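You operate a simulated robot arm through the tools that you are given. There is no shell and no other tool.

You run a simulated robot arm. Do the job below in one go: nothing can be reset, and whatever is moved stays where it is left.

Task
Shut the mixer down and unplug it.
Fine: mixer switch and socket switch off before the plug comes out; dial to 0, lay the plug in the dish, socket cover shut.

Only the result counts: the job must be done as asked and must still hold three seconds after the hand-in. Knocking over, shifting, dropping, spilling or breaking anything else fails it. A push-on lid holds only when it is set on centred and level and pressed home; a screw cap is set on level and turned clockwise until tight.

Robot
A 7-joint arm with a two-finger parallel gripper, fixed in place. Base frame: the origin is at the foot of the arm, x ahead of it, y to its left, z up; the work surface is at about z = 70. Units: cm, degrees, N and s.
Its first joint turns from -132.0 to 132.0 degrees. Payload 3.91 kg.
Tool frame: the origin (TCP) lies between the finger pads and is the grasp point; the fingertips stand 3 cm ahead of it; z points along the fingers, y is the line along which they close. Largest opening 11 cm; finger width 2, thickness 1; the body of the gripper, 4.8 by 11.2 cm, starts 5.5 cm behind the TCP.
Orientation is that of the tool frame in the base frame, as a unit quaternion [w, x, y, z]. With the fingers straight down and closing along the base's y, the tool's x points along the base's -x, its y along +y and its z along -z.

Tools
- The arm moves only by the tool servo_tool. Its arguments are lists of equal length, an entry for each row: "rot": the turn, a rotation vector about the tool's x, y, z in degrees, a list of three; "translation": the shift along the tool's x, y, z in cm, a list of three; "jaw": the finger opening in cm, from 0 to 11. In form: {"rot": [[ax, ay, az], ...], "translation": [[x, y, z], ...], "jaw": [jaw, ...]}. A call has 1 to 20 rows; each row is the pose to reach, as a shift and turn from the pose commanded when the call began, along the tool's axes at that moment. Rows are played at 5 a second. More than 5 cm and 8.6 degrees between two rows, or a gripper value outside its range, and nothing of the call is played. A pose out of reach is approached as far as the arm can. The call stops where the force on the tool passes 90 N (or 10 N more than at its start, if that is more) or the arm is blocked; 0.2 s more then pass. The fingers move at their own pace (about 10.8 cm/s each) and stop on an object; they squeeze with about 34 N. The grip force told is the motor's: it shows also when the fingers shut on nothing. Time passes only in rows, and 0.2 s behind the last, so rows that repeat a pose let the fingers close. It gives the time, the measured TCP pose, the force on the tool (base axes), the opening and the grip force at its end, in the units of the frame above (readings bear some noise), with the torque about the TCP (base axes, N m) and any sound that the robot's microphone picked up.
- Cameras (640 x 400 px; columns grow to the right, rows downward): "scene" is fixed at [39.79, -65.05, 149.6]; the picture's right is [0.98, 0.19, 0.00], its down [0.05, -0.26, -0.96] and it looks along [-0.18, 0.95, -0.27] (base axes); focal length 310 px, centre (320, 200). "wrist" rides on the gripper at [7.2, 1.7, -10.3] in the tool frame; the picture's right is [-0.23, 0.97, 0.00], its down [-0.76, -0.18, -0.62] and it looks along [-0.61, -0.14, 0.78] (tool axes); focal length 222 px, centre (320, 200). There is no depth. A picture from a camera that has moved, and an enlarged one, comes with that camera's place and axes in the base frame and with its lens.
- grab_frame(camera): a new picture of that camera. The clock stands still meanwhile.
- inspect(camera, box): a new picture of the part [left, top, right, bottom] of that camera's present view, enlarged. The clock stands still meanwhile.
- finish_job(): hands the job in; it is judged then, once.

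Places have to be worked out from the pictures, the camera data and where the tool is seen. Open the gripper and draw the arm clear of the work before you hand the job in, unless the task says otherwise.

The tools are called after ">>>" by a JSON object that holds its "op" and its "data". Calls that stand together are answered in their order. servo_tool: Moves the arm, as the interface text tells. Its arguments: {"type":"object","properties":{"rot":{"type":"array","items":{"type":"array","items":{"type":"number"}}},"translation":{"type":"array","items":{"type":"array","items":{"type":"number"}}},"jaw":{"type":"array","items":{"type":"number"}}},"required":["rot","translation","jaw"]} The other tools are called the same way: grab_frame (camera) takes a picture; inspect (camera, box) takes an enlarged picture of a part of a camera's view; finish_job () hands the job in.

At the start:

```text
t: 0.0
tcp_pos: [5.11, 69.47, 104.09]
tool_rot: [0.0, 0.0, 1.0, 0.0]
wrist_force: [-0.1, -1.1, 0.6]
torque: [-0.02, 0.02, 0.01]
finger_gap: 10.99
grip_force: 0.1
```

scene: 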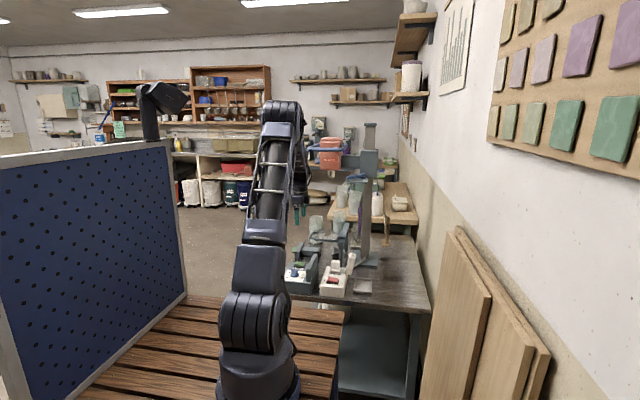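
wrist: 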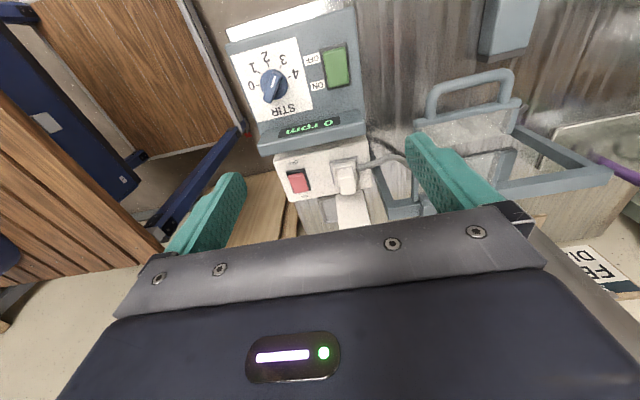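

I'll look closer at the mixer, socket and dish from both cameras before moving.

>>> {"op": "inspect", "data": {"camera": "scene", "box": [270, 180, 430, 310]}}

>>> {"op": "inspect", "data": {"camera": "wrist", "box": [210, 0, 430, 240]}}

>>> {"op": "inspect", "data": {"camera": "wrist", "box": [400, 0, 640, 320]}}

```text
3.08 times, centred on (350, 245) of scene
camera zoom: at [39.79, -65.05, 149.6], right [0.98, 0.19, 0.0], down [0.05, -0.26, -0.96], along [-0.18, 0.95, -0.27], focal length 954 px, centre (228, 62)
```

zoom: 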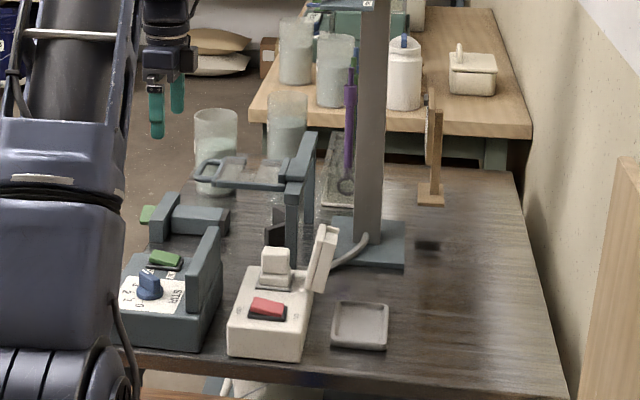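

```text
1.67 times, centred on (320, 120) of wrist
camera zoom: at [-2.22, 71.07, 114.58], right [0.23, 0.97, 0.0], down [0.76, -0.18, 0.62], along [0.61, -0.14, -0.78], focal length 370 px, centre (320, 333)
```

zoom: 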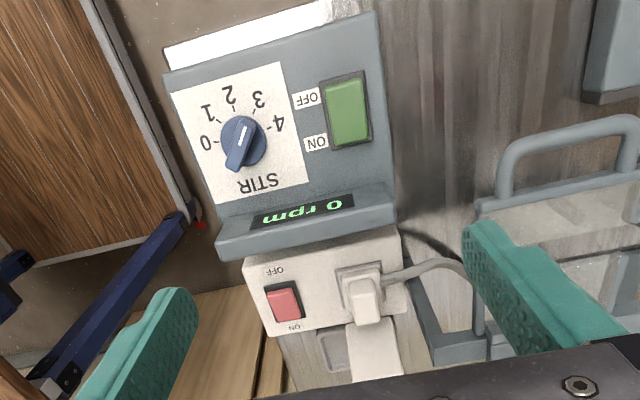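

```text
1.25 times, centred on (520, 160) of wrist
camera zoom: at [-2.22, 71.07, 114.58], right [0.23, 0.97, 0.0], down [0.76, -0.18, 0.62], along [0.61, -0.14, -0.78], focal length 278 px, centre (70, 250)
```

zoom: 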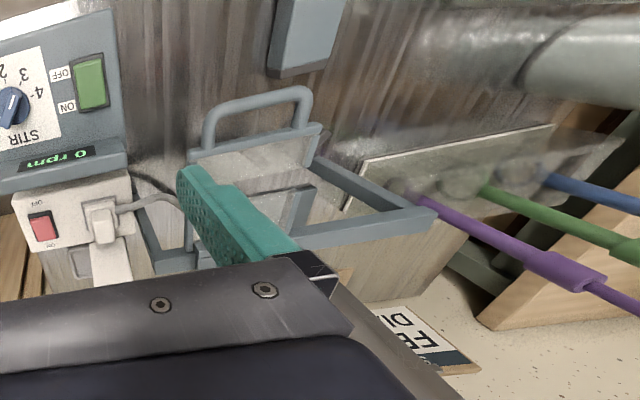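

The mixer box is near (3, 62), its socket box near (22, 65) and the dish near (35, 69). I'll back the hand off toward -x to get a wider wrist view.

>>> {"op": "servo_tool", "data": {"rot": [[0, 0, 0], [0, 0, 0], [0, 0, 0], [0, 0, 0]], "translation": [[3, 0, -1], [6, 0, -2], [9, 0, -3], [12, 0, -4]], "jaw": [11, 11, 11, 11]}}

>>> {"op": "grab_frame", "data": {"camera": "wrist"}}

>>> {"op": "inspect", "data": {"camera": "scene", "box": [280, 220, 380, 300]}}

```text
t: 1.0
tcp_pos: [-7.04, 69.56, 108.1]
tool_rot: [0.0, 0.001, 1.0, 0.0]
wrist_force: [0.4, 0.6, -0.1]
torque: [0.0, 0.02, 0.01]
finger_gap: 11.02
grip_force: 0.1
```

```text
taken
camera wrist: at [-14.26, 71.11, 118.6], right [0.23, 0.97, 0.0], down [0.76, -0.18, 0.62], along [0.61, -0.14, -0.78], focal length 222 px, centre (320, 200)
```

wrist: 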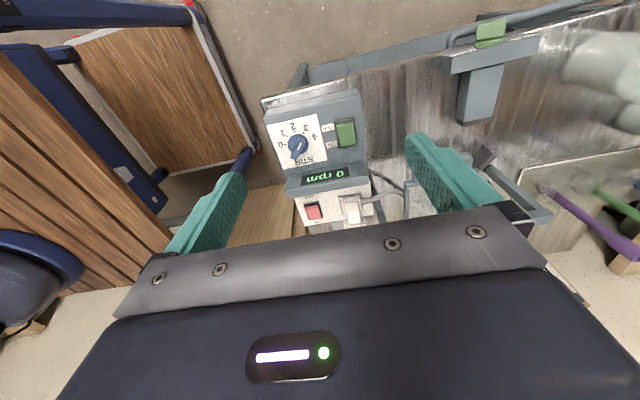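

```text
5.00 times, centred on (330, 260) of scene
camera zoom: at [39.79, -65.05, 149.6], right [0.98, 0.19, 0.0], down [0.05, -0.26, -0.96], along [-0.18, 0.95, -0.27], focal length 1550 px, centre (270, -100)
```

zoom: 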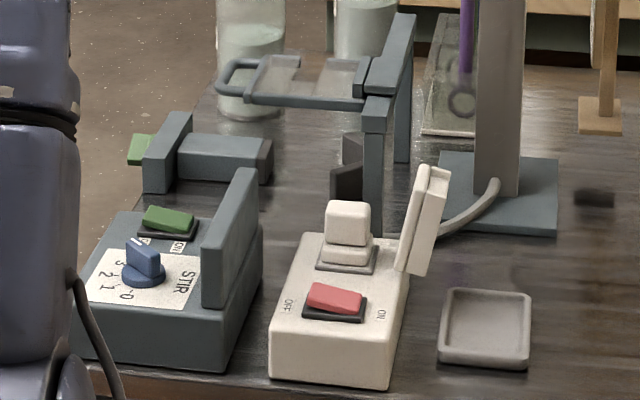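

Now the layout is clear: the dial and green rocker are on top of the grey box, OFF is on the -x side of both rockers, and the open cover is hinged on the +x side of the socket. I'll lower the camera for a close look at the dial and rocker states.

>>> {"op": "servo_tool", "data": {"rot": [[0, 0, 0], [0, 0, 0], [0, 0, 0], [0, 0, 0], [0, 0, 0]], "translation": [[0, -1, 3.5], [0, -2, 7], [0, -3, 10.5], [0, -4, 14], [0, -4.6, 17]], "jaw": [11, 11, 11, 11, 11]}}

>>> {"op": "grab_frame", "data": {"camera": "wrist"}}

>>> {"op": "inspect", "data": {"camera": "wrist", "box": [220, 80, 420, 240]}}

>>> {"op": "inspect", "data": {"camera": "scene", "box": [285, 255, 325, 295]}}

>>> {"op": "inspect", "data": {"camera": "scene", "box": [320, 250, 390, 300]}}

```text
t: 2.2
tcp_pos: [-6.98, 64.81, 91.21]
tool_rot: [0.0, 0.0, 1.0, 0.0]
wrist_force: [0.0, -0.3, -0.3]
torque: [0.01, 0.03, 0.04]
finger_gap: 11.0
grip_force: 0.0
```

```text
taken
camera wrist: at [-14.22, 66.42, 101.56], right [0.23, 0.97, 0.0], down [0.76, -0.18, 0.62], along [0.61, -0.14, -0.78], focal length 222 px, centre (320, 200)
```

wrist: 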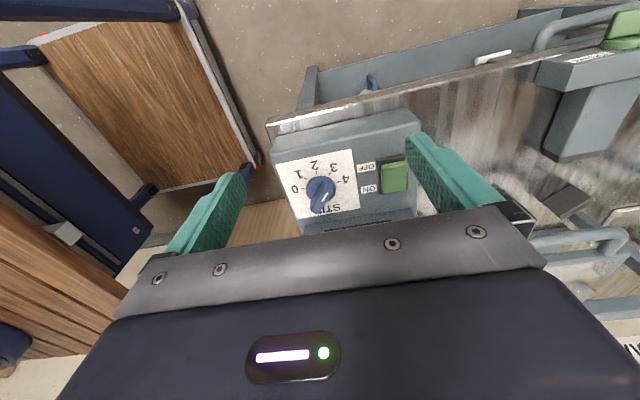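

```text
2.50 times, centred on (320, 160) of wrist
camera zoom: at [-14.22, 66.42, 101.56], right [0.23, 0.97, 0.0], down [0.76, -0.18, 0.62], along [0.61, -0.14, -0.78], focal length 555 px, centre (320, 300)
```

zoom: 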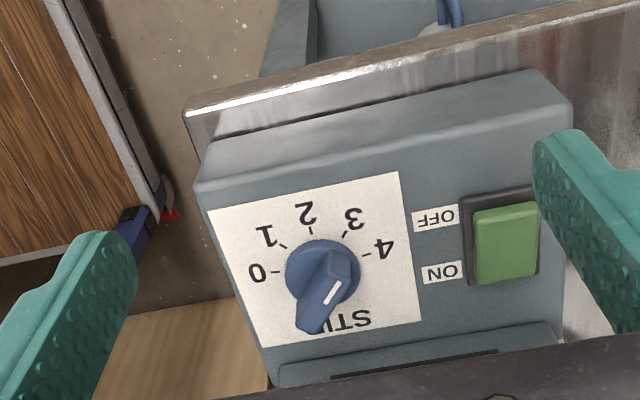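

```text
10.00 times, centred on (305, 275) of scene
camera zoom: at [39.79, -65.05, 149.6], right [0.98, 0.19, 0.0], down [0.05, -0.26, -0.96], along [-0.18, 0.95, -0.27], focal length 3100 px, centre (470, -550)
```

zoom: 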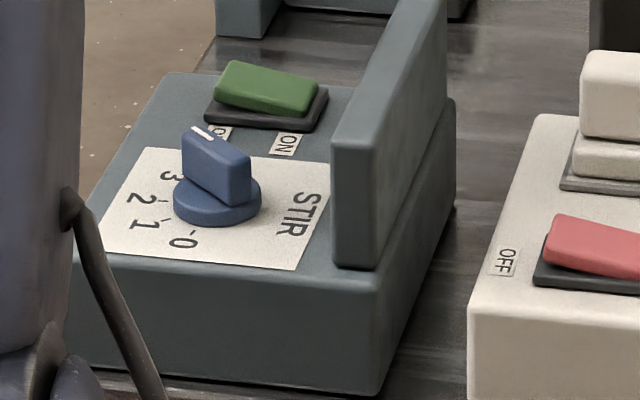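

```text
8.00 times, centred on (355, 275) of scene
camera zoom: at [39.79, -65.05, 149.6], right [0.98, 0.19, 0.0], down [0.05, -0.26, -0.96], along [-0.18, 0.95, -0.27], focal length 2480 px, centre (40, -400)
```

zoom: 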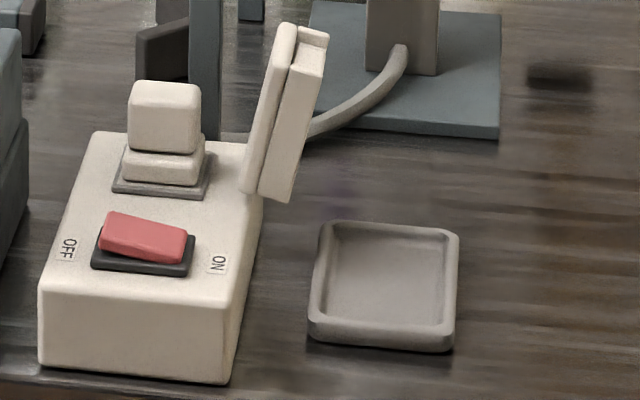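

The dial's white mark points to 3, so it needs about 120° counter-clockwise to reach 0. The dial centre is about (3.6, 62.4). Both rockers have their -x (OFF) end raised, so both are ON. I'll close the fingers and hover over the green rocker's OFF end at about (1.9, 72.4).

>>> {"op": "servo_tool", "data": {"rot": [[0, 0, 0], [0, 0, 0], [0, 0, 0], [0, 0, 0], [0, 0, 0]], "translation": [[-3, 2.5, 0], [-6, 5, 0], [-8.9, 7.6, 1], [-8.9, 7.6, 5], [-8.9, 7.6, 8.2]], "jaw": [7, 3, 0, 0, 0]}}

>>> {"op": "grab_frame", "data": {"camera": "wrist"}}

>>> {"op": "inspect", "data": {"camera": "scene", "box": [280, 230, 340, 290]}}

```text
t: 3.4
tcp_pos: [1.94, 72.64, 83.22]
tool_rot: [0.0, 0.0, 1.0, 0.001]
wrist_force: [-0.1, 0.4, 1.0]
torque: [0.0, 0.01, 0.02]
finger_gap: 0.01
grip_force: 33.8
```

```text
taken
camera wrist: at [-5.31, 74.15, 93.51], right [0.23, 0.97, 0.0], down [0.76, -0.18, 0.62], along [0.61, -0.14, -0.78], focal length 222 px, centre (320, 200)
```

wrist: 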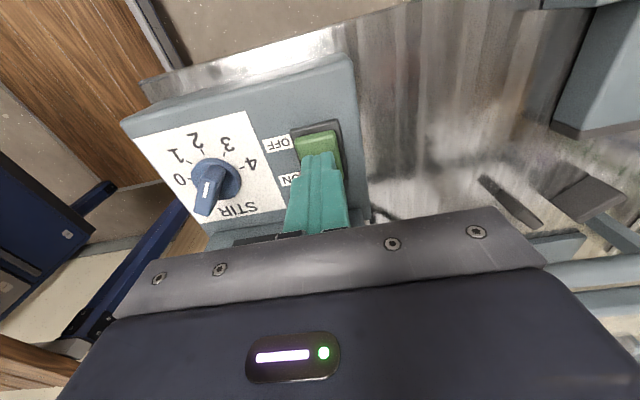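

```text
6.67 times, centred on (310, 260) of scene
camera zoom: at [39.79, -65.05, 149.6], right [0.98, 0.19, 0.0], down [0.05, -0.26, -0.96], along [-0.18, 0.95, -0.27], focal length 2067 px, centre (387, -200)
```

zoom: 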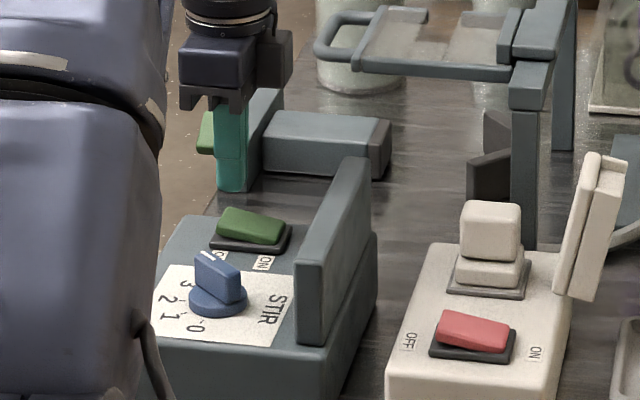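

The closed tip sits just above the green rocker's OFF end, with the tip at z≈80.2. I'll press down in small steps and watch the force.

>>> {"op": "servo_tool", "data": {"rot": [[0, 0, 0], [0, 0, 0], [0, 0, 0], [0, 0, 0], [0, 0, 0], [0, 0, 0]], "translation": [[0, -0.1, 1], [0, -0.1, 1.8], [0, -0.1, 2.2], [0, -0.1, 2.5], [0, -0.1, 2.8], [0, -0.1, 3.1]], "jaw": [0, 0, 0, 0, 0, 0]}}

```text
t: 4.8
tcp_pos: [1.89, 72.42, 80.52]
tool_rot: [-0.001, -0.001, 1.0, 0.004]
wrist_force: [-4.2, -28.2, 83.7]
torque: [-0.89, -0.67, -0.09]
finger_gap: 0.0
grip_force: 33.9
```

Contact came at a tip height of about 77.5 with high force and no click. I'll look before pushing any further.

>>> {"op": "grab_frame", "data": {"camera": "wrist"}}

>>> {"op": "inspect", "data": {"camera": "scene", "box": [285, 240, 325, 280]}}

```text
taken
camera wrist: at [-5.41, 73.98, 90.89], right [0.23, 0.97, 0.01], down [0.76, -0.18, 0.62], along [0.61, -0.14, -0.78], focal length 222 px, centre (320, 200)
```

wrist: 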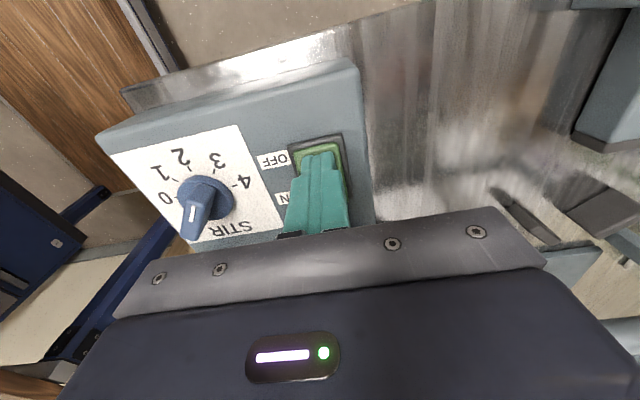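

```text
10.00 times, centred on (305, 260) of scene
camera zoom: at [39.79, -65.05, 149.6], right [0.98, 0.19, 0.0], down [0.05, -0.26, -0.96], along [-0.18, 0.95, -0.27], focal length 3100 px, centre (470, -400)
```

zoom: 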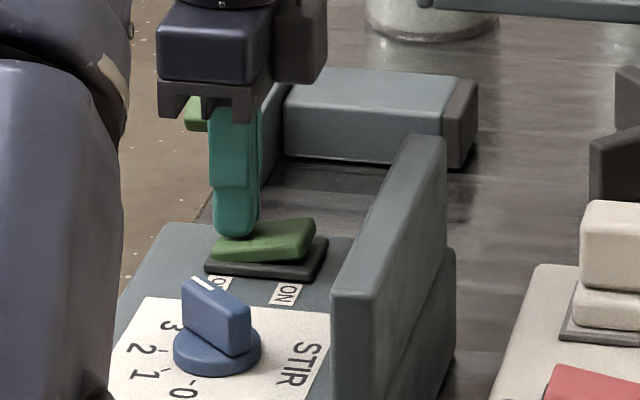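

The rocker flipped: its ON end is now raised, so the mixer switch is off. I'll lift, move over the dial at (3.66, 62.4) and yaw the tool by -40° so the fingers straddle the blade.

>>> {"op": "servo_tool", "data": {"rot": [[0, 0, 0], [0, 0, 0], [0, 0, 8], [0, 0, 16], [0, 0, 24], [0, 0, 32], [0, 0, 40], [0, 0, 40]], "translation": [[0, 0, -3], [0, 0, -6], [-0.4, -2, -6.5], [-0.8, -4, -6.5], [-1.2, -6, -6.5], [-1.6, -8, -6.5], [-1.7, -10.1, -6.5], [-1.7, -10.1, -6.5]], "jaw": [0, 0, 2, 4, 5, 5, 5, 5]}}

>>> {"op": "grab_frame", "data": {"camera": "wrist"}}

>>> {"op": "inspect", "data": {"camera": "scene", "box": [285, 240, 325, 290]}}

```text
t: 6.6
tcp_pos: [3.56, 62.33, 86.41]
tool_rot: [0.0, 0.343, 0.939, 0.0]
wrist_force: [-0.1, -0.2, 0.3]
torque: [0.0, 0.02, 0.02]
finger_gap: 5.0
grip_force: 0.2
```

```text
taken
camera wrist: at [-0.87, 68.2, 96.69], right [0.8, 0.6, 0.0], down [0.47, -0.63, 0.62], along [0.37, -0.5, -0.78], focal length 222 px, centre (320, 200)
```

wrist: 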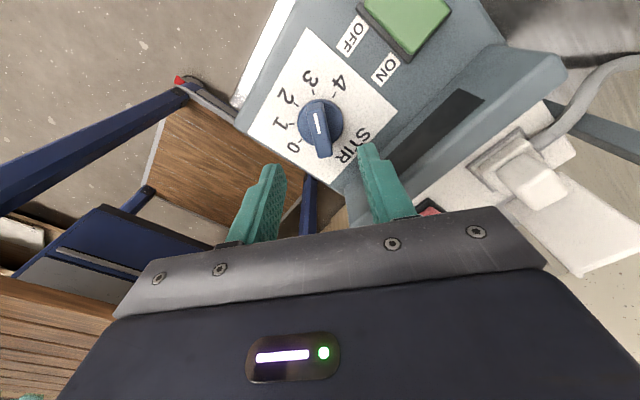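

```text
8.00 times, centred on (305, 265) of scene
camera zoom: at [39.79, -65.05, 149.6], right [0.98, 0.19, 0.0], down [0.05, -0.26, -0.96], along [-0.18, 0.95, -0.27], focal length 2480 px, centre (440, -320)
```

zoom: 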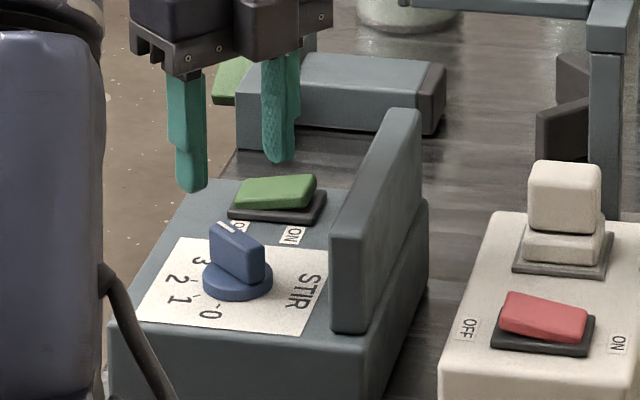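

The mixer display is now dark and the fingers straddle the blade direction. I'll descend until the tips are at about 77.3, just above the dial's base disc, then close on the blade.

>>> {"op": "servo_tool", "data": {"rot": [[0, 0, 0], [0, 0, 0], [0, 0, 0], [0, 0, 0], [0, 0, 0], [0, 0, 0], [0, 0, 0]], "translation": [[0, 0, 2], [0, 0, 4], [0, 0, 5.5], [0, 0, 6.1], [0, 0, 6.1], [0, 0, 6.1], [0, 0, 6.1]], "jaw": [5, 5, 5, 5, 1, 0, 0]}}

>>> {"op": "grab_frame", "data": {"camera": "wrist"}}

>>> {"op": "inspect", "data": {"camera": "scene", "box": [285, 240, 325, 290]}}

```text
t: 8.2
tcp_pos: [3.68, 62.35, 80.34]
tool_rot: [0.0, 0.341, 0.94, 0.0]
wrist_force: [7.3, 12.1, -7.0]
torque: [0.67, 0.37, -0.01]
finger_gap: 1.38
grip_force: 45.0
```

```text
taken
camera wrist: at [-0.8, 68.22, 90.68], right [0.8, 0.6, 0.0], down [0.47, -0.63, 0.62], along [0.37, -0.5, -0.78], focal length 222 px, centre (320, 200)
```

wrist: 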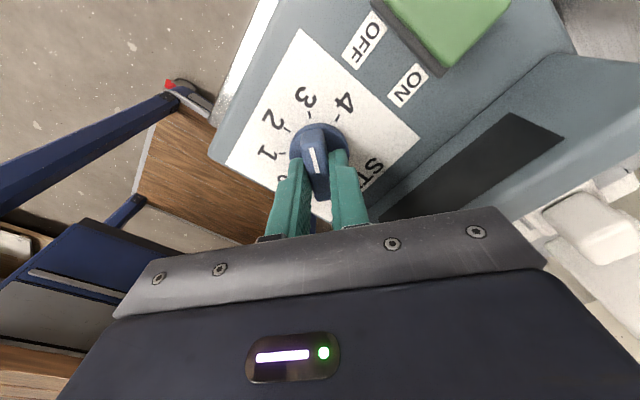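

```text
8.00 times, centred on (305, 265) of scene
camera zoom: at [39.79, -65.05, 149.6], right [0.98, 0.19, 0.0], down [0.05, -0.26, -0.96], along [-0.18, 0.95, -0.27], focal length 2480 px, centre (440, -320)
```

zoom: 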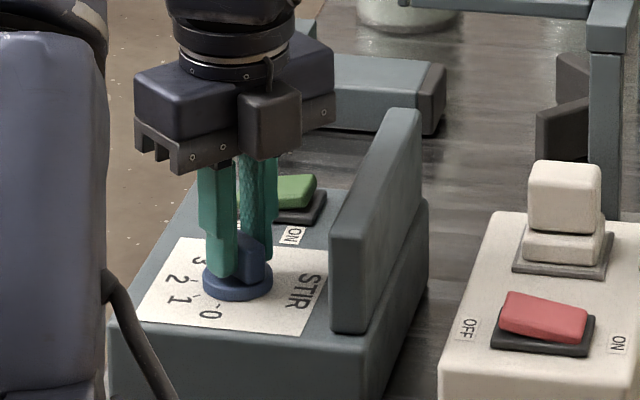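

The blade is gripped with a gap of 1.38 cm. A small side force suggests the dial axis lies about 0.1 cm further along the +closing direction, so I'll shift by that and turn the first 56° toward 0.

>>> {"op": "servo_tool", "data": {"rot": [[0, 0, 0], [0, 0, -8], [0, 0, -16], [0, 0, -24], [0, 0, -32], [0, 0, -40], [0, 0, -48], [0, 0, -56]], "translation": [[0, 0.1, 0], [0, 0.1, 0], [0, 0.1, 0], [0, 0.1, 0], [0, 0.1, 0], [0, 0.1, 0], [0, 0.1, 0], [0, 0.1, 0]], "jaw": [0, 0, 0, 0, 0, 0, 0, 0]}}

>>> {"op": "grab_frame", "data": {"camera": "wrist"}}

```text
t: 10.0
tcp_pos: [3.74, 62.62, 80.34]
tool_rot: [0.0, -0.14, 0.99, 0.002]
wrist_force: [6.9, 49.6, -22.8]
torque: [0.48, -0.14, -0.12]
finger_gap: 1.37
grip_force: 45.1
```

```text
taken
camera wrist: at [-3.73, 62.08, 90.68], right [-0.05, 1.0, 0.0], down [0.78, 0.04, 0.62], along [0.62, 0.03, -0.78], focal length 222 px, centre (320, 200)
```

wrist: 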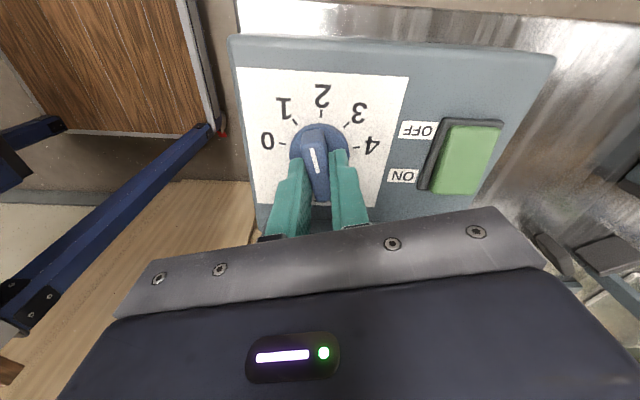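

The dial now reads about 1.6. The side force of about 50 N in +y means the dial axis is near y≈62.65, so I'll shift the hand by about 0.2 cm to relieve it and turn the remaining 64°.

>>> {"op": "servo_tool", "data": {"rot": [[0, 0, 0], [0, 0, -8], [0, 0, -16], [0, 0, -24], [0, 0, -32], [0, 0, -40], [0, 0, -48], [0, 0, -56], [0, 0, -64], [0, 0, -64]], "translation": [[-0.08, 0.185, 0.05], [-0.08, 0.185, 0.05], [-0.08, 0.185, 0.05], [-0.08, 0.185, 0.05], [-0.08, 0.185, 0.05], [-0.08, 0.185, 0.05], [-0.08, 0.185, 0.05], [-0.08, 0.185, 0.05], [-0.08, 0.185, 0.05], [-0.08, 0.185, 0.05]], "jaw": [0, 0, 0, 0, 0, 0, 0, 0, 0, 0]}}

>>> {"op": "grab_frame", "data": {"camera": "wrist"}}

>>> {"op": "inspect", "data": {"camera": "wrist", "box": [220, 60, 420, 220]}}

```text
t: 12.2
tcp_pos: [3.54, 62.61, 80.18]
tool_rot: [-0.001, -0.644, 0.765, 0.001]
wrist_force: [-16.2, 36.0, 8.9]
torque: [1.08, 0.11, -0.14]
finger_gap: 1.39
grip_force: 44.5
```

```text
taken
camera wrist: at [0.59, 55.67, 90.58], right [-0.92, 0.39, 0.0], down [0.31, 0.72, 0.62], along [0.24, 0.57, -0.78], focal length 222 px, centre (320, 200)
```

wrist: 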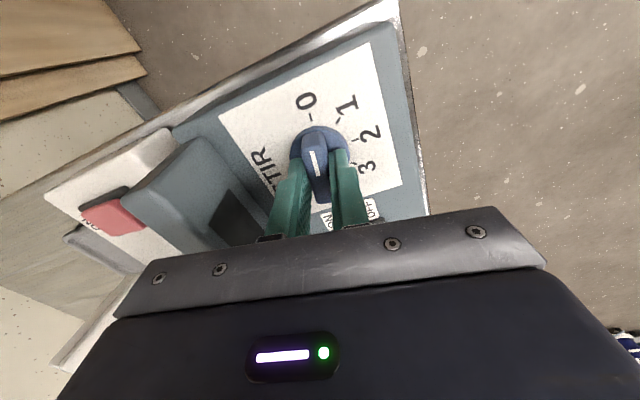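

```text
2.50 times, centred on (320, 140) of wrist
camera zoom: at [0.59, 55.67, 90.58], right [-0.92, 0.39, 0.0], down [0.31, 0.72, 0.62], along [0.24, 0.57, -0.78], focal length 555 px, centre (320, 350)
```

zoom: 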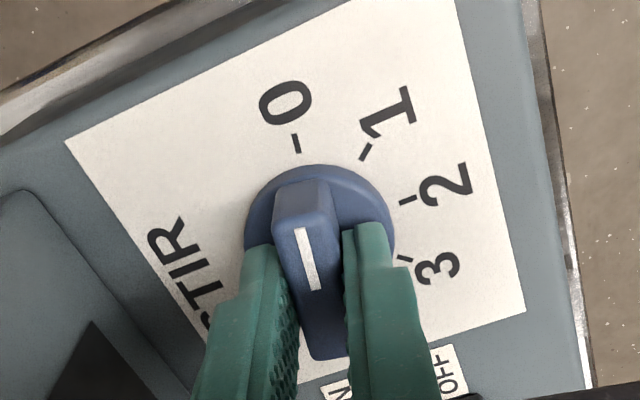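

The tool has turned to 260° and the mark points at about 0, possibly 3–4° short. I'll turn 4° more, relieve the side load, and check how the torque responds.

>>> {"op": "servo_tool", "data": {"rot": [[0, 0, -2], [0, 0, -4], [0, 0, -4]], "translation": [[-0.11, 0.07, 0], [-0.11, 0.07, 0], [-0.11, 0.07, 0]], "jaw": [0, 0, 0]}}

>>> {"op": "inspect", "data": {"camera": "wrist", "box": [220, 60, 420, 220]}}

```text
t: 13.0
tcp_pos: [3.64, 62.53, 80.3]
tool_rot: [-0.001, -0.67, 0.742, -0.001]
wrist_force: [-17.1, 6.0, 7.4]
torque: [-0.43, 0.49, -1.1]
finger_gap: 1.49
grip_force: 44.5
```

```text
2.50 times, centred on (320, 140) of wrist
camera zoom: at [1.05, 55.49, 90.59], right [-0.95, 0.33, 0.0], down [0.26, 0.74, 0.62], along [0.2, 0.59, -0.78], focal length 555 px, centre (320, 350)
```

zoom: 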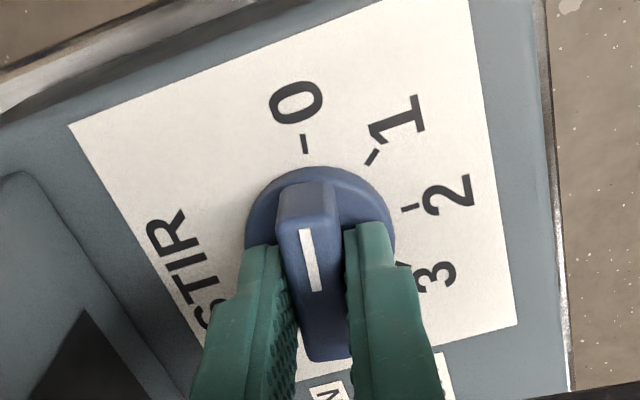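

Torque jumped to -1.1 N·m and the blade skewed in the pads, so the dial is at its end stop, which is 0. I'll ease back the 3°, open, lift straight up and check.

>>> {"op": "servo_tool", "data": {"rot": [[0, 0, 3], [0, 0, 3], [0, 0, 3], [0, 0, 3], [0, 0, 3], [0, 0, 3]], "translation": [[0, 0.05, 0], [0, 0.05, 0], [0, 0.05, 0], [0, 0.05, -2], [0, 0.05, -5], [0, 0.05, -9]], "jaw": [1.6, 4, 5, 5, 5, 5]}}

>>> {"op": "inspect", "data": {"camera": "wrist", "box": [200, 0, 440, 200]}}

>>> {"op": "inspect", "data": {"camera": "scene", "box": [285, 240, 325, 290]}}

```text
t: 14.4
tcp_pos: [3.8, 62.46, 89.01]
tool_rot: [0.0, -0.649, 0.76, -0.001]
wrist_force: [0.9, -0.1, -0.5]
torque: [-0.01, 0.02, -0.01]
finger_gap: 5.03
grip_force: 0.0
```

```text
2.00 times, centred on (320, 100) of wrist
camera zoom: at [0.93, 55.59, 99.52], right [-0.93, 0.38, 0.0], down [0.29, 0.73, 0.62], along [0.23, 0.58, -0.78], focal length 444 px, centre (320, 400)
```

zoom: 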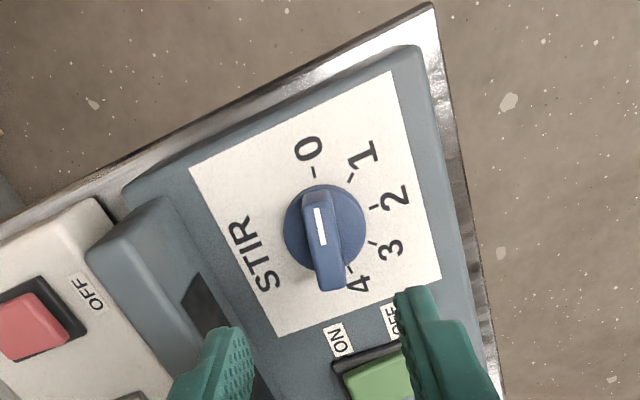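

```text
8.00 times, centred on (305, 265) of scene
camera zoom: at [39.79, -65.05, 149.6], right [0.98, 0.19, 0.0], down [0.05, -0.26, -0.96], along [-0.18, 0.95, -0.27], focal length 2480 px, centre (440, -320)
```

zoom: 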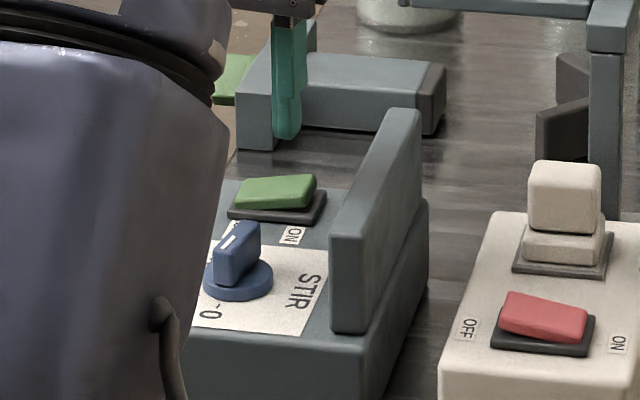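

The dial is at 0 with the mixer switch off. The red rocker spans about x 19.6–24.4 at y≈61.3. I'll close the fingers, square the yaw and move above its OFF end near (20.4, 61.4).

>>> {"op": "servo_tool", "data": {"rot": [[0, 0, -2], [0, 0, -4], [0, 0, -6], [0, 0, -8], [0, 0, -9], [0, 0, -9]], "translation": [[-0.4, -4.1, 0], [-0.8, -8.2, 0], [-1.2, -12.4, 0], [-1.53, -16.57, 0], [-1.53, -16.57, 0], [-1.53, -16.57, 0]], "jaw": [5, 3, 1, 0, 0, 0]}}

>>> {"op": "grab_frame", "data": {"camera": "wrist"}}

>>> {"op": "inspect", "data": {"camera": "scene", "box": [310, 230, 370, 300]}}

```text
t: 15.8
tcp_pos: [20.3, 61.54, 89.21]
tool_rot: [-0.001, -0.707, 0.707, 0.0]
wrist_force: [-0.5, 0.2, -0.6]
torque: [0.0, 0.0, 0.01]
finger_gap: 0.0
grip_force: 34.1
```

```text
taken
camera wrist: at [18.54, 54.21, 99.66], right [-0.97, 0.23, 0.0], down [0.18, 0.76, 0.62], along [0.14, 0.61, -0.78], focal length 222 px, centre (320, 200)
```

wrist: 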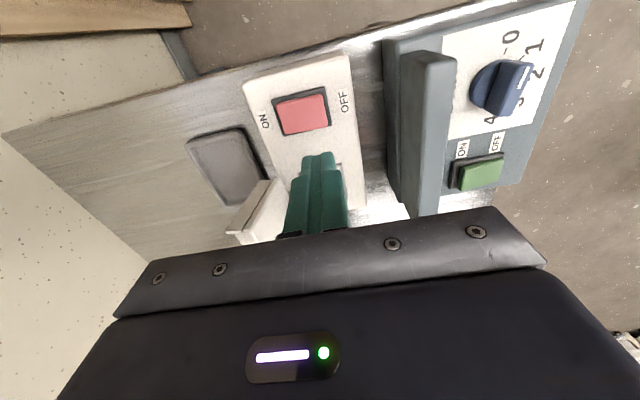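

```text
5.71 times, centred on (340, 265) of scene
camera zoom: at [39.79, -65.05, 149.6], right [0.98, 0.19, 0.0], down [0.05, -0.26, -0.96], along [-0.18, 0.95, -0.27], focal length 1772 px, centre (206, -171)
```

zoom: 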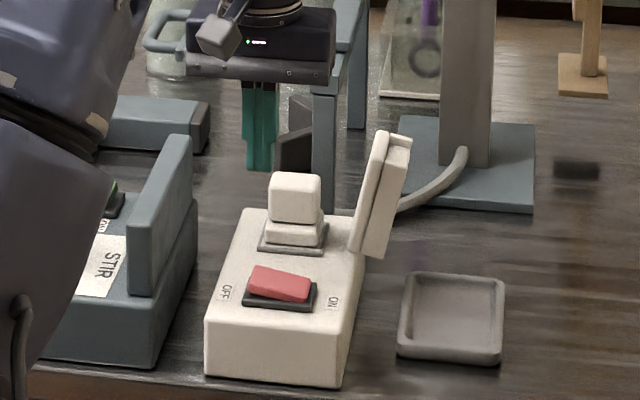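

The tip is above the OFF end, slightly too far in +y. I'll shift 0.5 cm toward -y and press down in small steps.

>>> {"op": "servo_tool", "data": {"rot": [[0, 0, 0], [0, 0, 0], [0, 0, 0], [0, 0, 0], [0, 0, 0], [0, 0, 0], [0, 0, 0]], "translation": [[0.5, 0, 3], [0.5, 0, 6], [0.5, 0, 8], [0.5, 0, 8.5], [0.5, 0, 8.8], [0.5, 0, 9.1], [0.5, 0, 9.3]], "jaw": [0, 0, 0, 0, 0, 0, 0]}}

>>> {"op": "inspect", "data": {"camera": "scene", "box": [315, 245, 355, 295]}}

>>> {"op": "grab_frame", "data": {"camera": "wrist"}}

```text
t: 17.4
tcp_pos: [20.32, 61.15, 79.87]
tool_rot: [0.0, -0.707, 0.707, 0.0]
wrist_force: [-0.3, -2.7, 7.7]
torque: [-0.11, -0.05, -0.02]
finger_gap: 0.01
grip_force: 34.1
```

```text
8.00 times, centred on (335, 270) of scene
camera zoom: at [39.79, -65.05, 149.6], right [0.98, 0.19, 0.0], down [0.05, -0.26, -0.96], along [-0.18, 0.95, -0.27], focal length 2480 px, centre (200, -360)
```

zoom: 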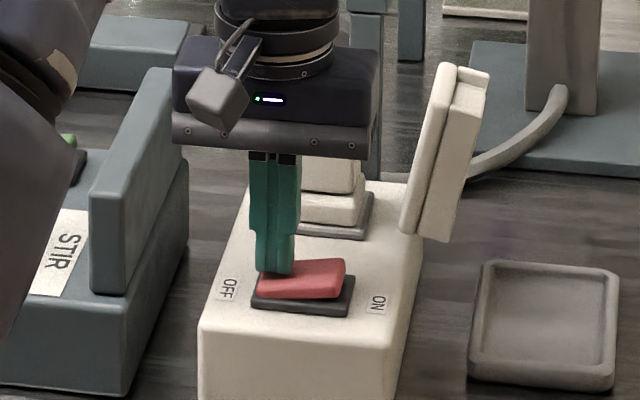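

```text
taken
camera wrist: at [18.59, 53.8, 90.33], right [-0.97, 0.23, 0.0], down [0.18, 0.76, 0.62], along [0.14, 0.61, -0.78], focal length 222 px, centre (320, 200)
```

wrist: 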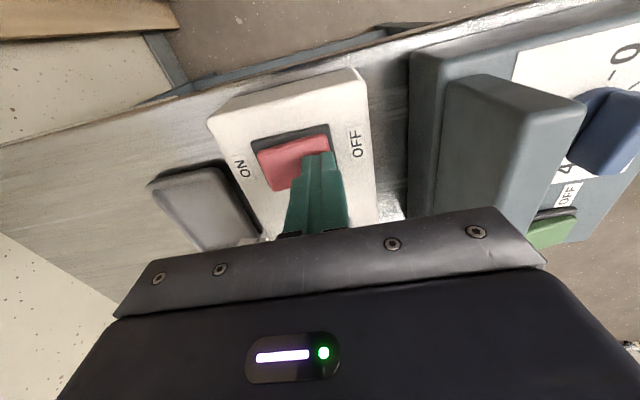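

The red rocker's ON end is now raised. I'll press 0.2 cm more to make sure it is home, then lift high and look at the plug.

>>> {"op": "servo_tool", "data": {"rot": [[0, 0, 0], [0, 0, 0], [0, 0, 0], [0, 0, 0], [0, 0, 0], [0, 0, 0], [0, 0, 0]], "translation": [[0, 0, 0.1], [0, 0, 0.2], [0, 0, -1], [0, 0, -4], [1.5, 0, -8], [4, 0, -11], [6, 0, -13]], "jaw": [0, 0, 0, 0, 0, 0, 0]}}

>>> {"op": "grab_frame", "data": {"camera": "wrist"}}

>>> {"op": "inspect", "data": {"camera": "scene", "box": [315, 235, 375, 295]}}

```text
t: 19.0
tcp_pos: [20.26, 54.9, 92.94]
tool_rot: [0.0, -0.707, 0.707, 0.0]
wrist_force: [-0.5, -0.4, -0.1]
torque: [-0.01, 0.0, 0.01]
finger_gap: 0.0
grip_force: 34.2
```

```text
taken
camera wrist: at [18.55, 47.68, 103.23], right [-0.97, 0.23, 0.0], down [0.18, 0.76, 0.62], along [0.14, 0.61, -0.78], focal length 222 px, centre (320, 200)
```

wrist: 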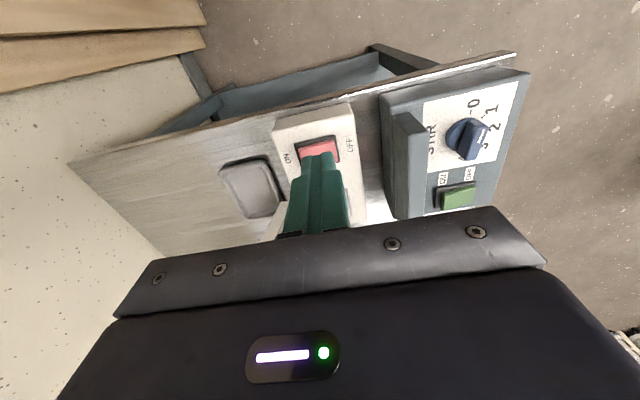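

```text
6.67 times, centred on (345, 265) of scene
camera zoom: at [39.79, -65.05, 149.6], right [0.98, 0.19, 0.0], down [0.05, -0.26, -0.96], along [-0.18, 0.95, -0.27], focal length 2067 px, centre (153, -233)
```

zoom: 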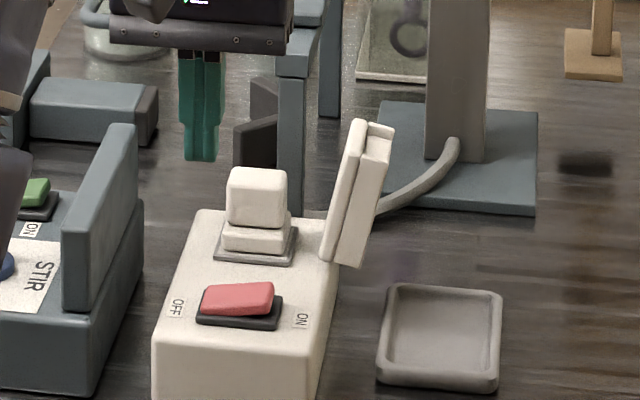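

Both switches are off. I'll move over toward the plug so that it sits in the clear upper half of the wrist view.

>>> {"op": "servo_tool", "data": {"rot": [[0, 0, 0], [0, 0, 0], [0, 0, 0], [0, 0, 0]], "translation": [[-4, 0, -2], [-8, -1, -2], [-12, -1, -2], [-12, -1, -2]], "jaw": [0, 0, 0, 0]}}

>>> {"op": "grab_frame", "data": {"camera": "wrist"}}

>>> {"op": "inspect", "data": {"camera": "wrist", "box": [180, 60, 420, 220]}}

```text
t: 20.0
tcp_pos: [21.09, 67.06, 95.24]
tool_rot: [0.0, 0.707, -0.707, 0.001]
wrist_force: [-0.4, 1.0, -0.3]
torque: [0.0, 0.01, -0.01]
finger_gap: 0.0
grip_force: 34.2
```

```text
taken
camera wrist: at [19.44, 59.82, 105.47], right [-0.97, 0.23, 0.0], down [0.18, 0.76, 0.62], along [0.14, 0.61, -0.78], focal length 222 px, centre (320, 200)
```

wrist: 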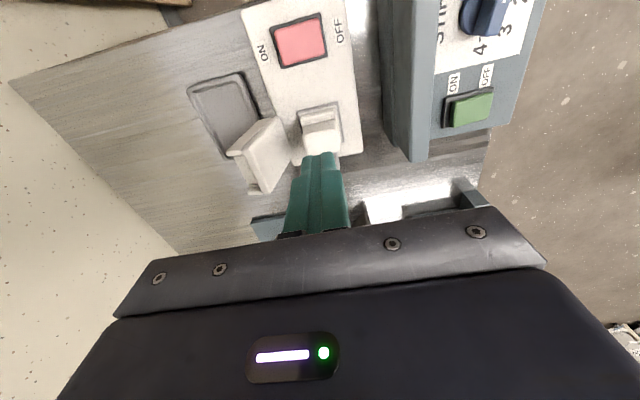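

```text
2.50 times, centred on (300, 140) of wrist
camera zoom: at [19.44, 59.82, 105.47], right [-0.97, 0.23, 0.0], down [0.18, 0.76, 0.62], along [0.14, 0.61, -0.78], focal length 555 px, centre (370, 350)
```

zoom: 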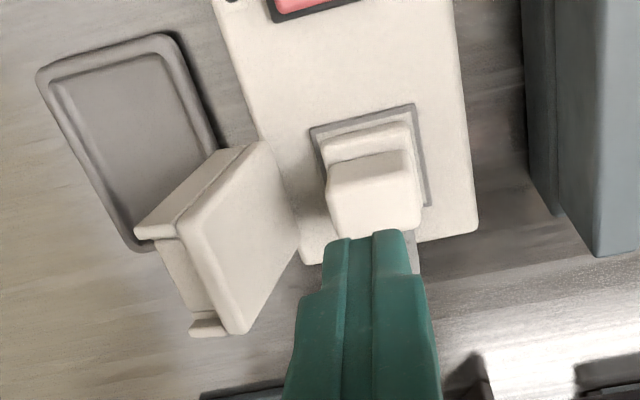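

The plug's upper body is about 4 cm wide in x, centred near (21.8, 70.6) with its top around z 80.6. The cable leaves on +y and the open cover leans from x≈26.8 to 28.7. I'll open to 5.6 cm, centre above the plug and come down to just over it.

>>> {"op": "servo_tool", "data": {"rot": [[0, 0, 0], [0, 0, 0], [0, 0, 0], [0, 0, 0], [0, 0, 0]], "translation": [[-2, -0.4, 0], [-3.5, -0.7, 0], [-3.5, -0.7, 4], [-3.5, -0.7, 8], [-3.5, -0.7, 10.2]], "jaw": [3, 5.6, 5.6, 5.6, 5.6]}}

>>> {"op": "grab_frame", "data": {"camera": "wrist"}}

>>> {"op": "inspect", "data": {"camera": "scene", "box": [315, 225, 375, 285]}}

```text
t: 21.2
tcp_pos: [21.93, 70.55, 84.78]
tool_rot: [0.0, 0.707, -0.707, 0.001]
wrist_force: [-0.3, -0.2, 0.3]
torque: [-0.01, 0.01, -0.03]
finger_gap: 5.58
grip_force: 0.1
```

```text
taken
camera wrist: at [20.2, 63.35, 95.16], right [-0.97, 0.23, 0.0], down [0.18, 0.76, 0.62], along [0.14, 0.61, -0.78], focal length 222 px, centre (320, 200)
```

wrist: 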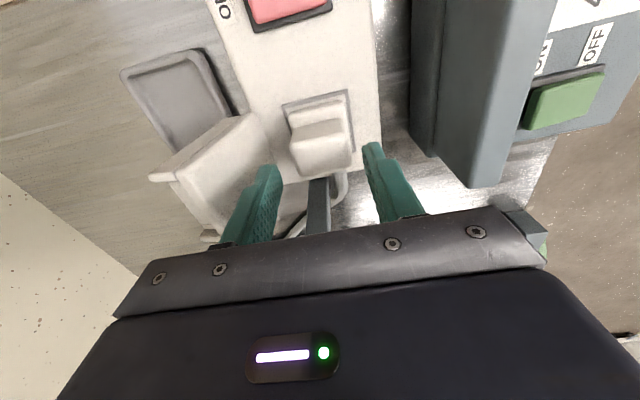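

```text
6.67 times, centred on (345, 255) of scene
camera zoom: at [39.79, -65.05, 149.6], right [0.98, 0.19, 0.0], down [0.05, -0.26, -0.96], along [-0.18, 0.95, -0.27], focal length 2067 px, centre (153, -167)
```

zoom: 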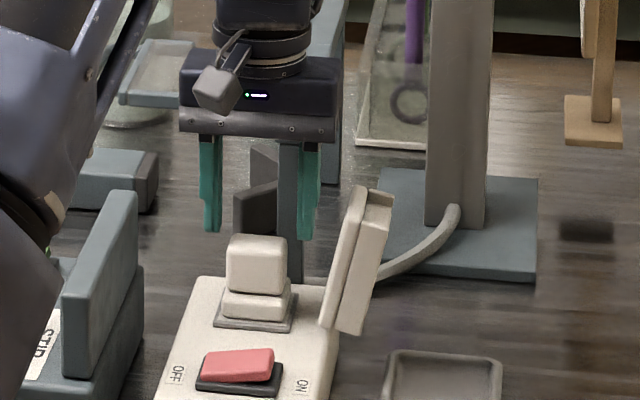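

The plug centre is about x 21.65, so I'll shift 0.28 cm toward -x, lower to tip z≈78.3 and close on the plug's sides.

>>> {"op": "servo_tool", "data": {"rot": [[0, 0, 0], [0, 0, 0], [0, 0, 0], [0, 0, 0], [0, 0, 0], [0, 0, 0], [0, 0, 0]], "translation": [[0, 0.28, 1], [0, 0.28, 2], [0, 0.28, 3], [0, 0.28, 3.5], [0, 0.28, 3.5], [0, 0.28, 3.5], [0, 0.28, 3.5]], "jaw": [5.6, 5.6, 5.6, 5.6, 3, 2, 2]}}

>>> {"op": "grab_frame", "data": {"camera": "wrist"}}

>>> {"op": "inspect", "data": {"camera": "scene", "box": [315, 225, 375, 285]}}

```text
t: 22.8
tcp_pos: [21.54, 70.52, 81.25]
tool_rot: [0.0, 0.708, -0.707, 0.0]
wrist_force: [-0.2, -0.1, -0.4]
torque: [-0.02, 0.05, 0.03]
finger_gap: 4.15
grip_force: 34.0
heard: snap
```

```text
taken
camera wrist: at [19.92, 63.3, 91.64], right [-0.97, 0.23, 0.0], down [0.18, 0.76, 0.62], along [0.14, 0.61, -0.78], focal length 222 px, centre (320, 200)
```

wrist: 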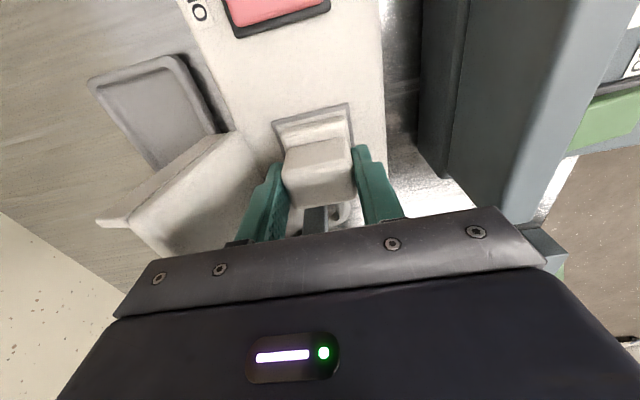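

```text
6.67 times, centred on (345, 255) of scene
camera zoom: at [39.79, -65.05, 149.6], right [0.98, 0.19, 0.0], down [0.05, -0.26, -0.96], along [-0.18, 0.95, -0.27], focal length 2067 px, centre (153, -167)
```

zoom: 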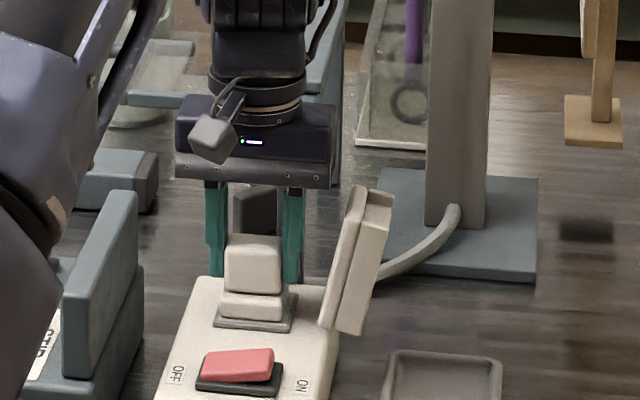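

The plug is gripped with a gap of 4.15 cm, and a "snap" was heard. I'll zoom in on the plug before pulling.

>>> {"op": "inspect", "data": {"camera": "scene", "box": [328, 245, 358, 275]}}

>>> {"op": "inspect", "data": {"camera": "wrist", "box": [240, 80, 400, 240]}}

```text
13.33 times, centred on (343, 260) of scene
camera zoom: at [39.79, -65.05, 149.6], right [0.98, 0.19, 0.0], down [0.05, -0.26, -0.96], along [-0.18, 0.95, -0.27], focal length 4134 px, centre (13, -600)
```

zoom: 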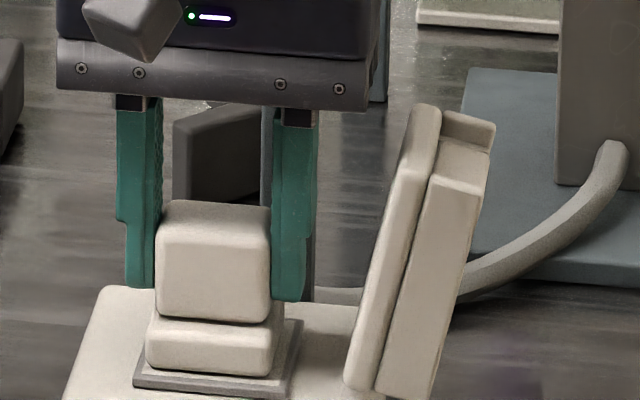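

```text
2.50 times, centred on (320, 160) of wrist
camera zoom: at [19.92, 63.3, 91.64], right [-0.97, 0.23, 0.0], down [0.18, 0.76, 0.62], along [0.14, 0.61, -0.78], focal length 555 px, centre (320, 300)
```

zoom: 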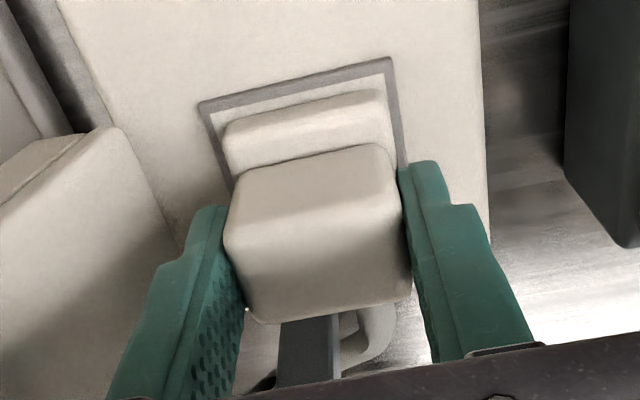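

The plug looks intact and squarely held. I'll pull straight up slowly for 3 cm and check.

>>> {"op": "servo_tool", "data": {"rot": [[0, 0, 0], [0, 0, 0], [0, 0, 0], [0, 0, 0], [0, 0, 0]], "translation": [[0, 0, -0.4], [0, 0, -0.8], [0, 0, -1.4], [0, 0, -2.2], [0, 0, -3]], "jaw": [2, 2, 2, 2, 2]}}

>>> {"op": "inspect", "data": {"camera": "scene", "box": [315, 225, 375, 285]}}

>>> {"op": "grab_frame", "data": {"camera": "wrist"}}

```text
t: 24.0
tcp_pos: [21.75, 70.35, 84.34]
tool_rot: [0.0, -0.707, 0.708, 0.0]
wrist_force: [-0.2, 0.3, -1.1]
torque: [-0.05, 0.03, -0.03]
finger_gap: 4.12
grip_force: 33.7
```

```text
6.67 times, centred on (345, 255) of scene
camera zoom: at [39.79, -65.05, 149.6], right [0.98, 0.19, 0.0], down [0.05, -0.26, -0.96], along [-0.18, 0.95, -0.27], focal length 2067 px, centre (153, -167)
```

zoom: 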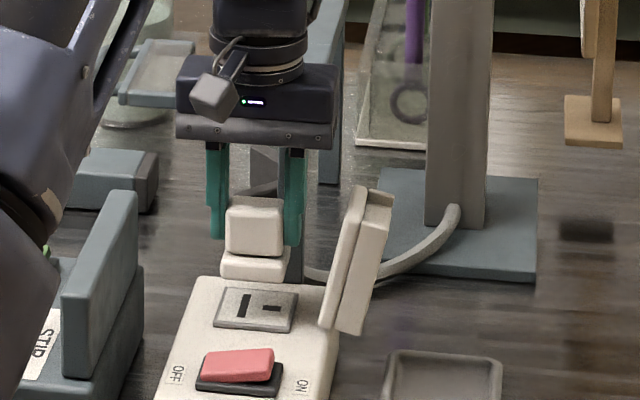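

```text
taken
camera wrist: at [19.99, 63.18, 94.71], right [-0.97, 0.23, 0.0], down [0.18, 0.76, 0.62], along [0.14, 0.61, -0.78], focal length 222 px, centre (320, 200)
```

wrist: 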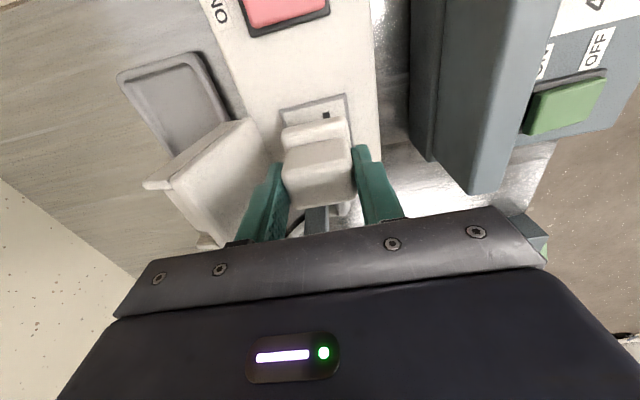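

The plug is out and no large force came with it. I'll lift it well above the cover and zoom in to check for pins under the plug.

>>> {"op": "servo_tool", "data": {"rot": [[0, 0, 0], [0, 0, 0], [0, 0, 0], [0, 0, 0], [0, 0, 0]], "translation": [[0, 0, -3], [0, 0, -6], [0, 0, -9], [0, 0, -12], [0, 0, -12.5]], "jaw": [2, 2, 2, 2, 2]}}

>>> {"op": "inspect", "data": {"camera": "scene", "box": [315, 205, 395, 285]}}

>>> {"op": "grab_frame", "data": {"camera": "wrist"}}

```text
t: 25.2
tcp_pos: [21.67, 70.48, 96.83]
tool_rot: [0.0, -0.707, 0.708, 0.0]
wrist_force: [-0.3, 1.2, -1.2]
torque: [0.03, 0.01, 0.0]
finger_gap: 4.13
grip_force: 34.0
```

```text
5.00 times, centred on (355, 245) of scene
camera zoom: at [39.79, -65.05, 149.6], right [0.98, 0.19, 0.0], down [0.05, -0.26, -0.96], along [-0.18, 0.95, -0.27], focal length 1550 px, centre (145, -25)
```

zoom: 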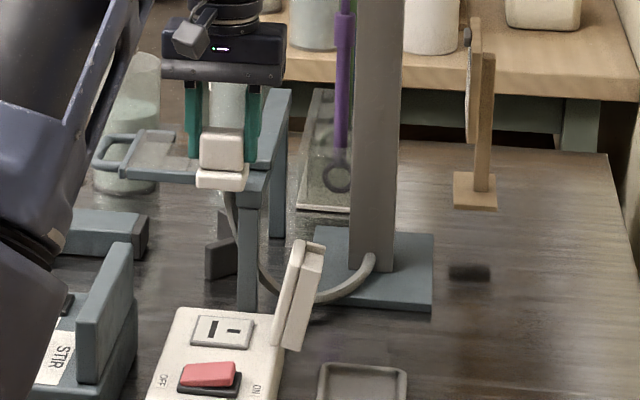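

```text
taken
camera wrist: at [19.92, 63.25, 107.16], right [-0.97, 0.23, 0.0], down [0.18, 0.76, 0.62], along [0.14, 0.61, -0.78], focal length 222 px, centre (320, 200)
```

wrist: 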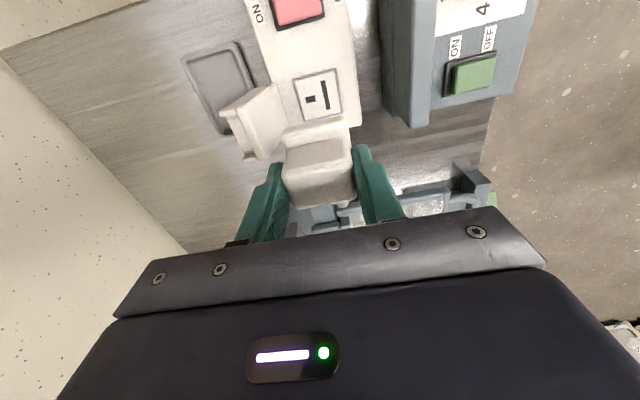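

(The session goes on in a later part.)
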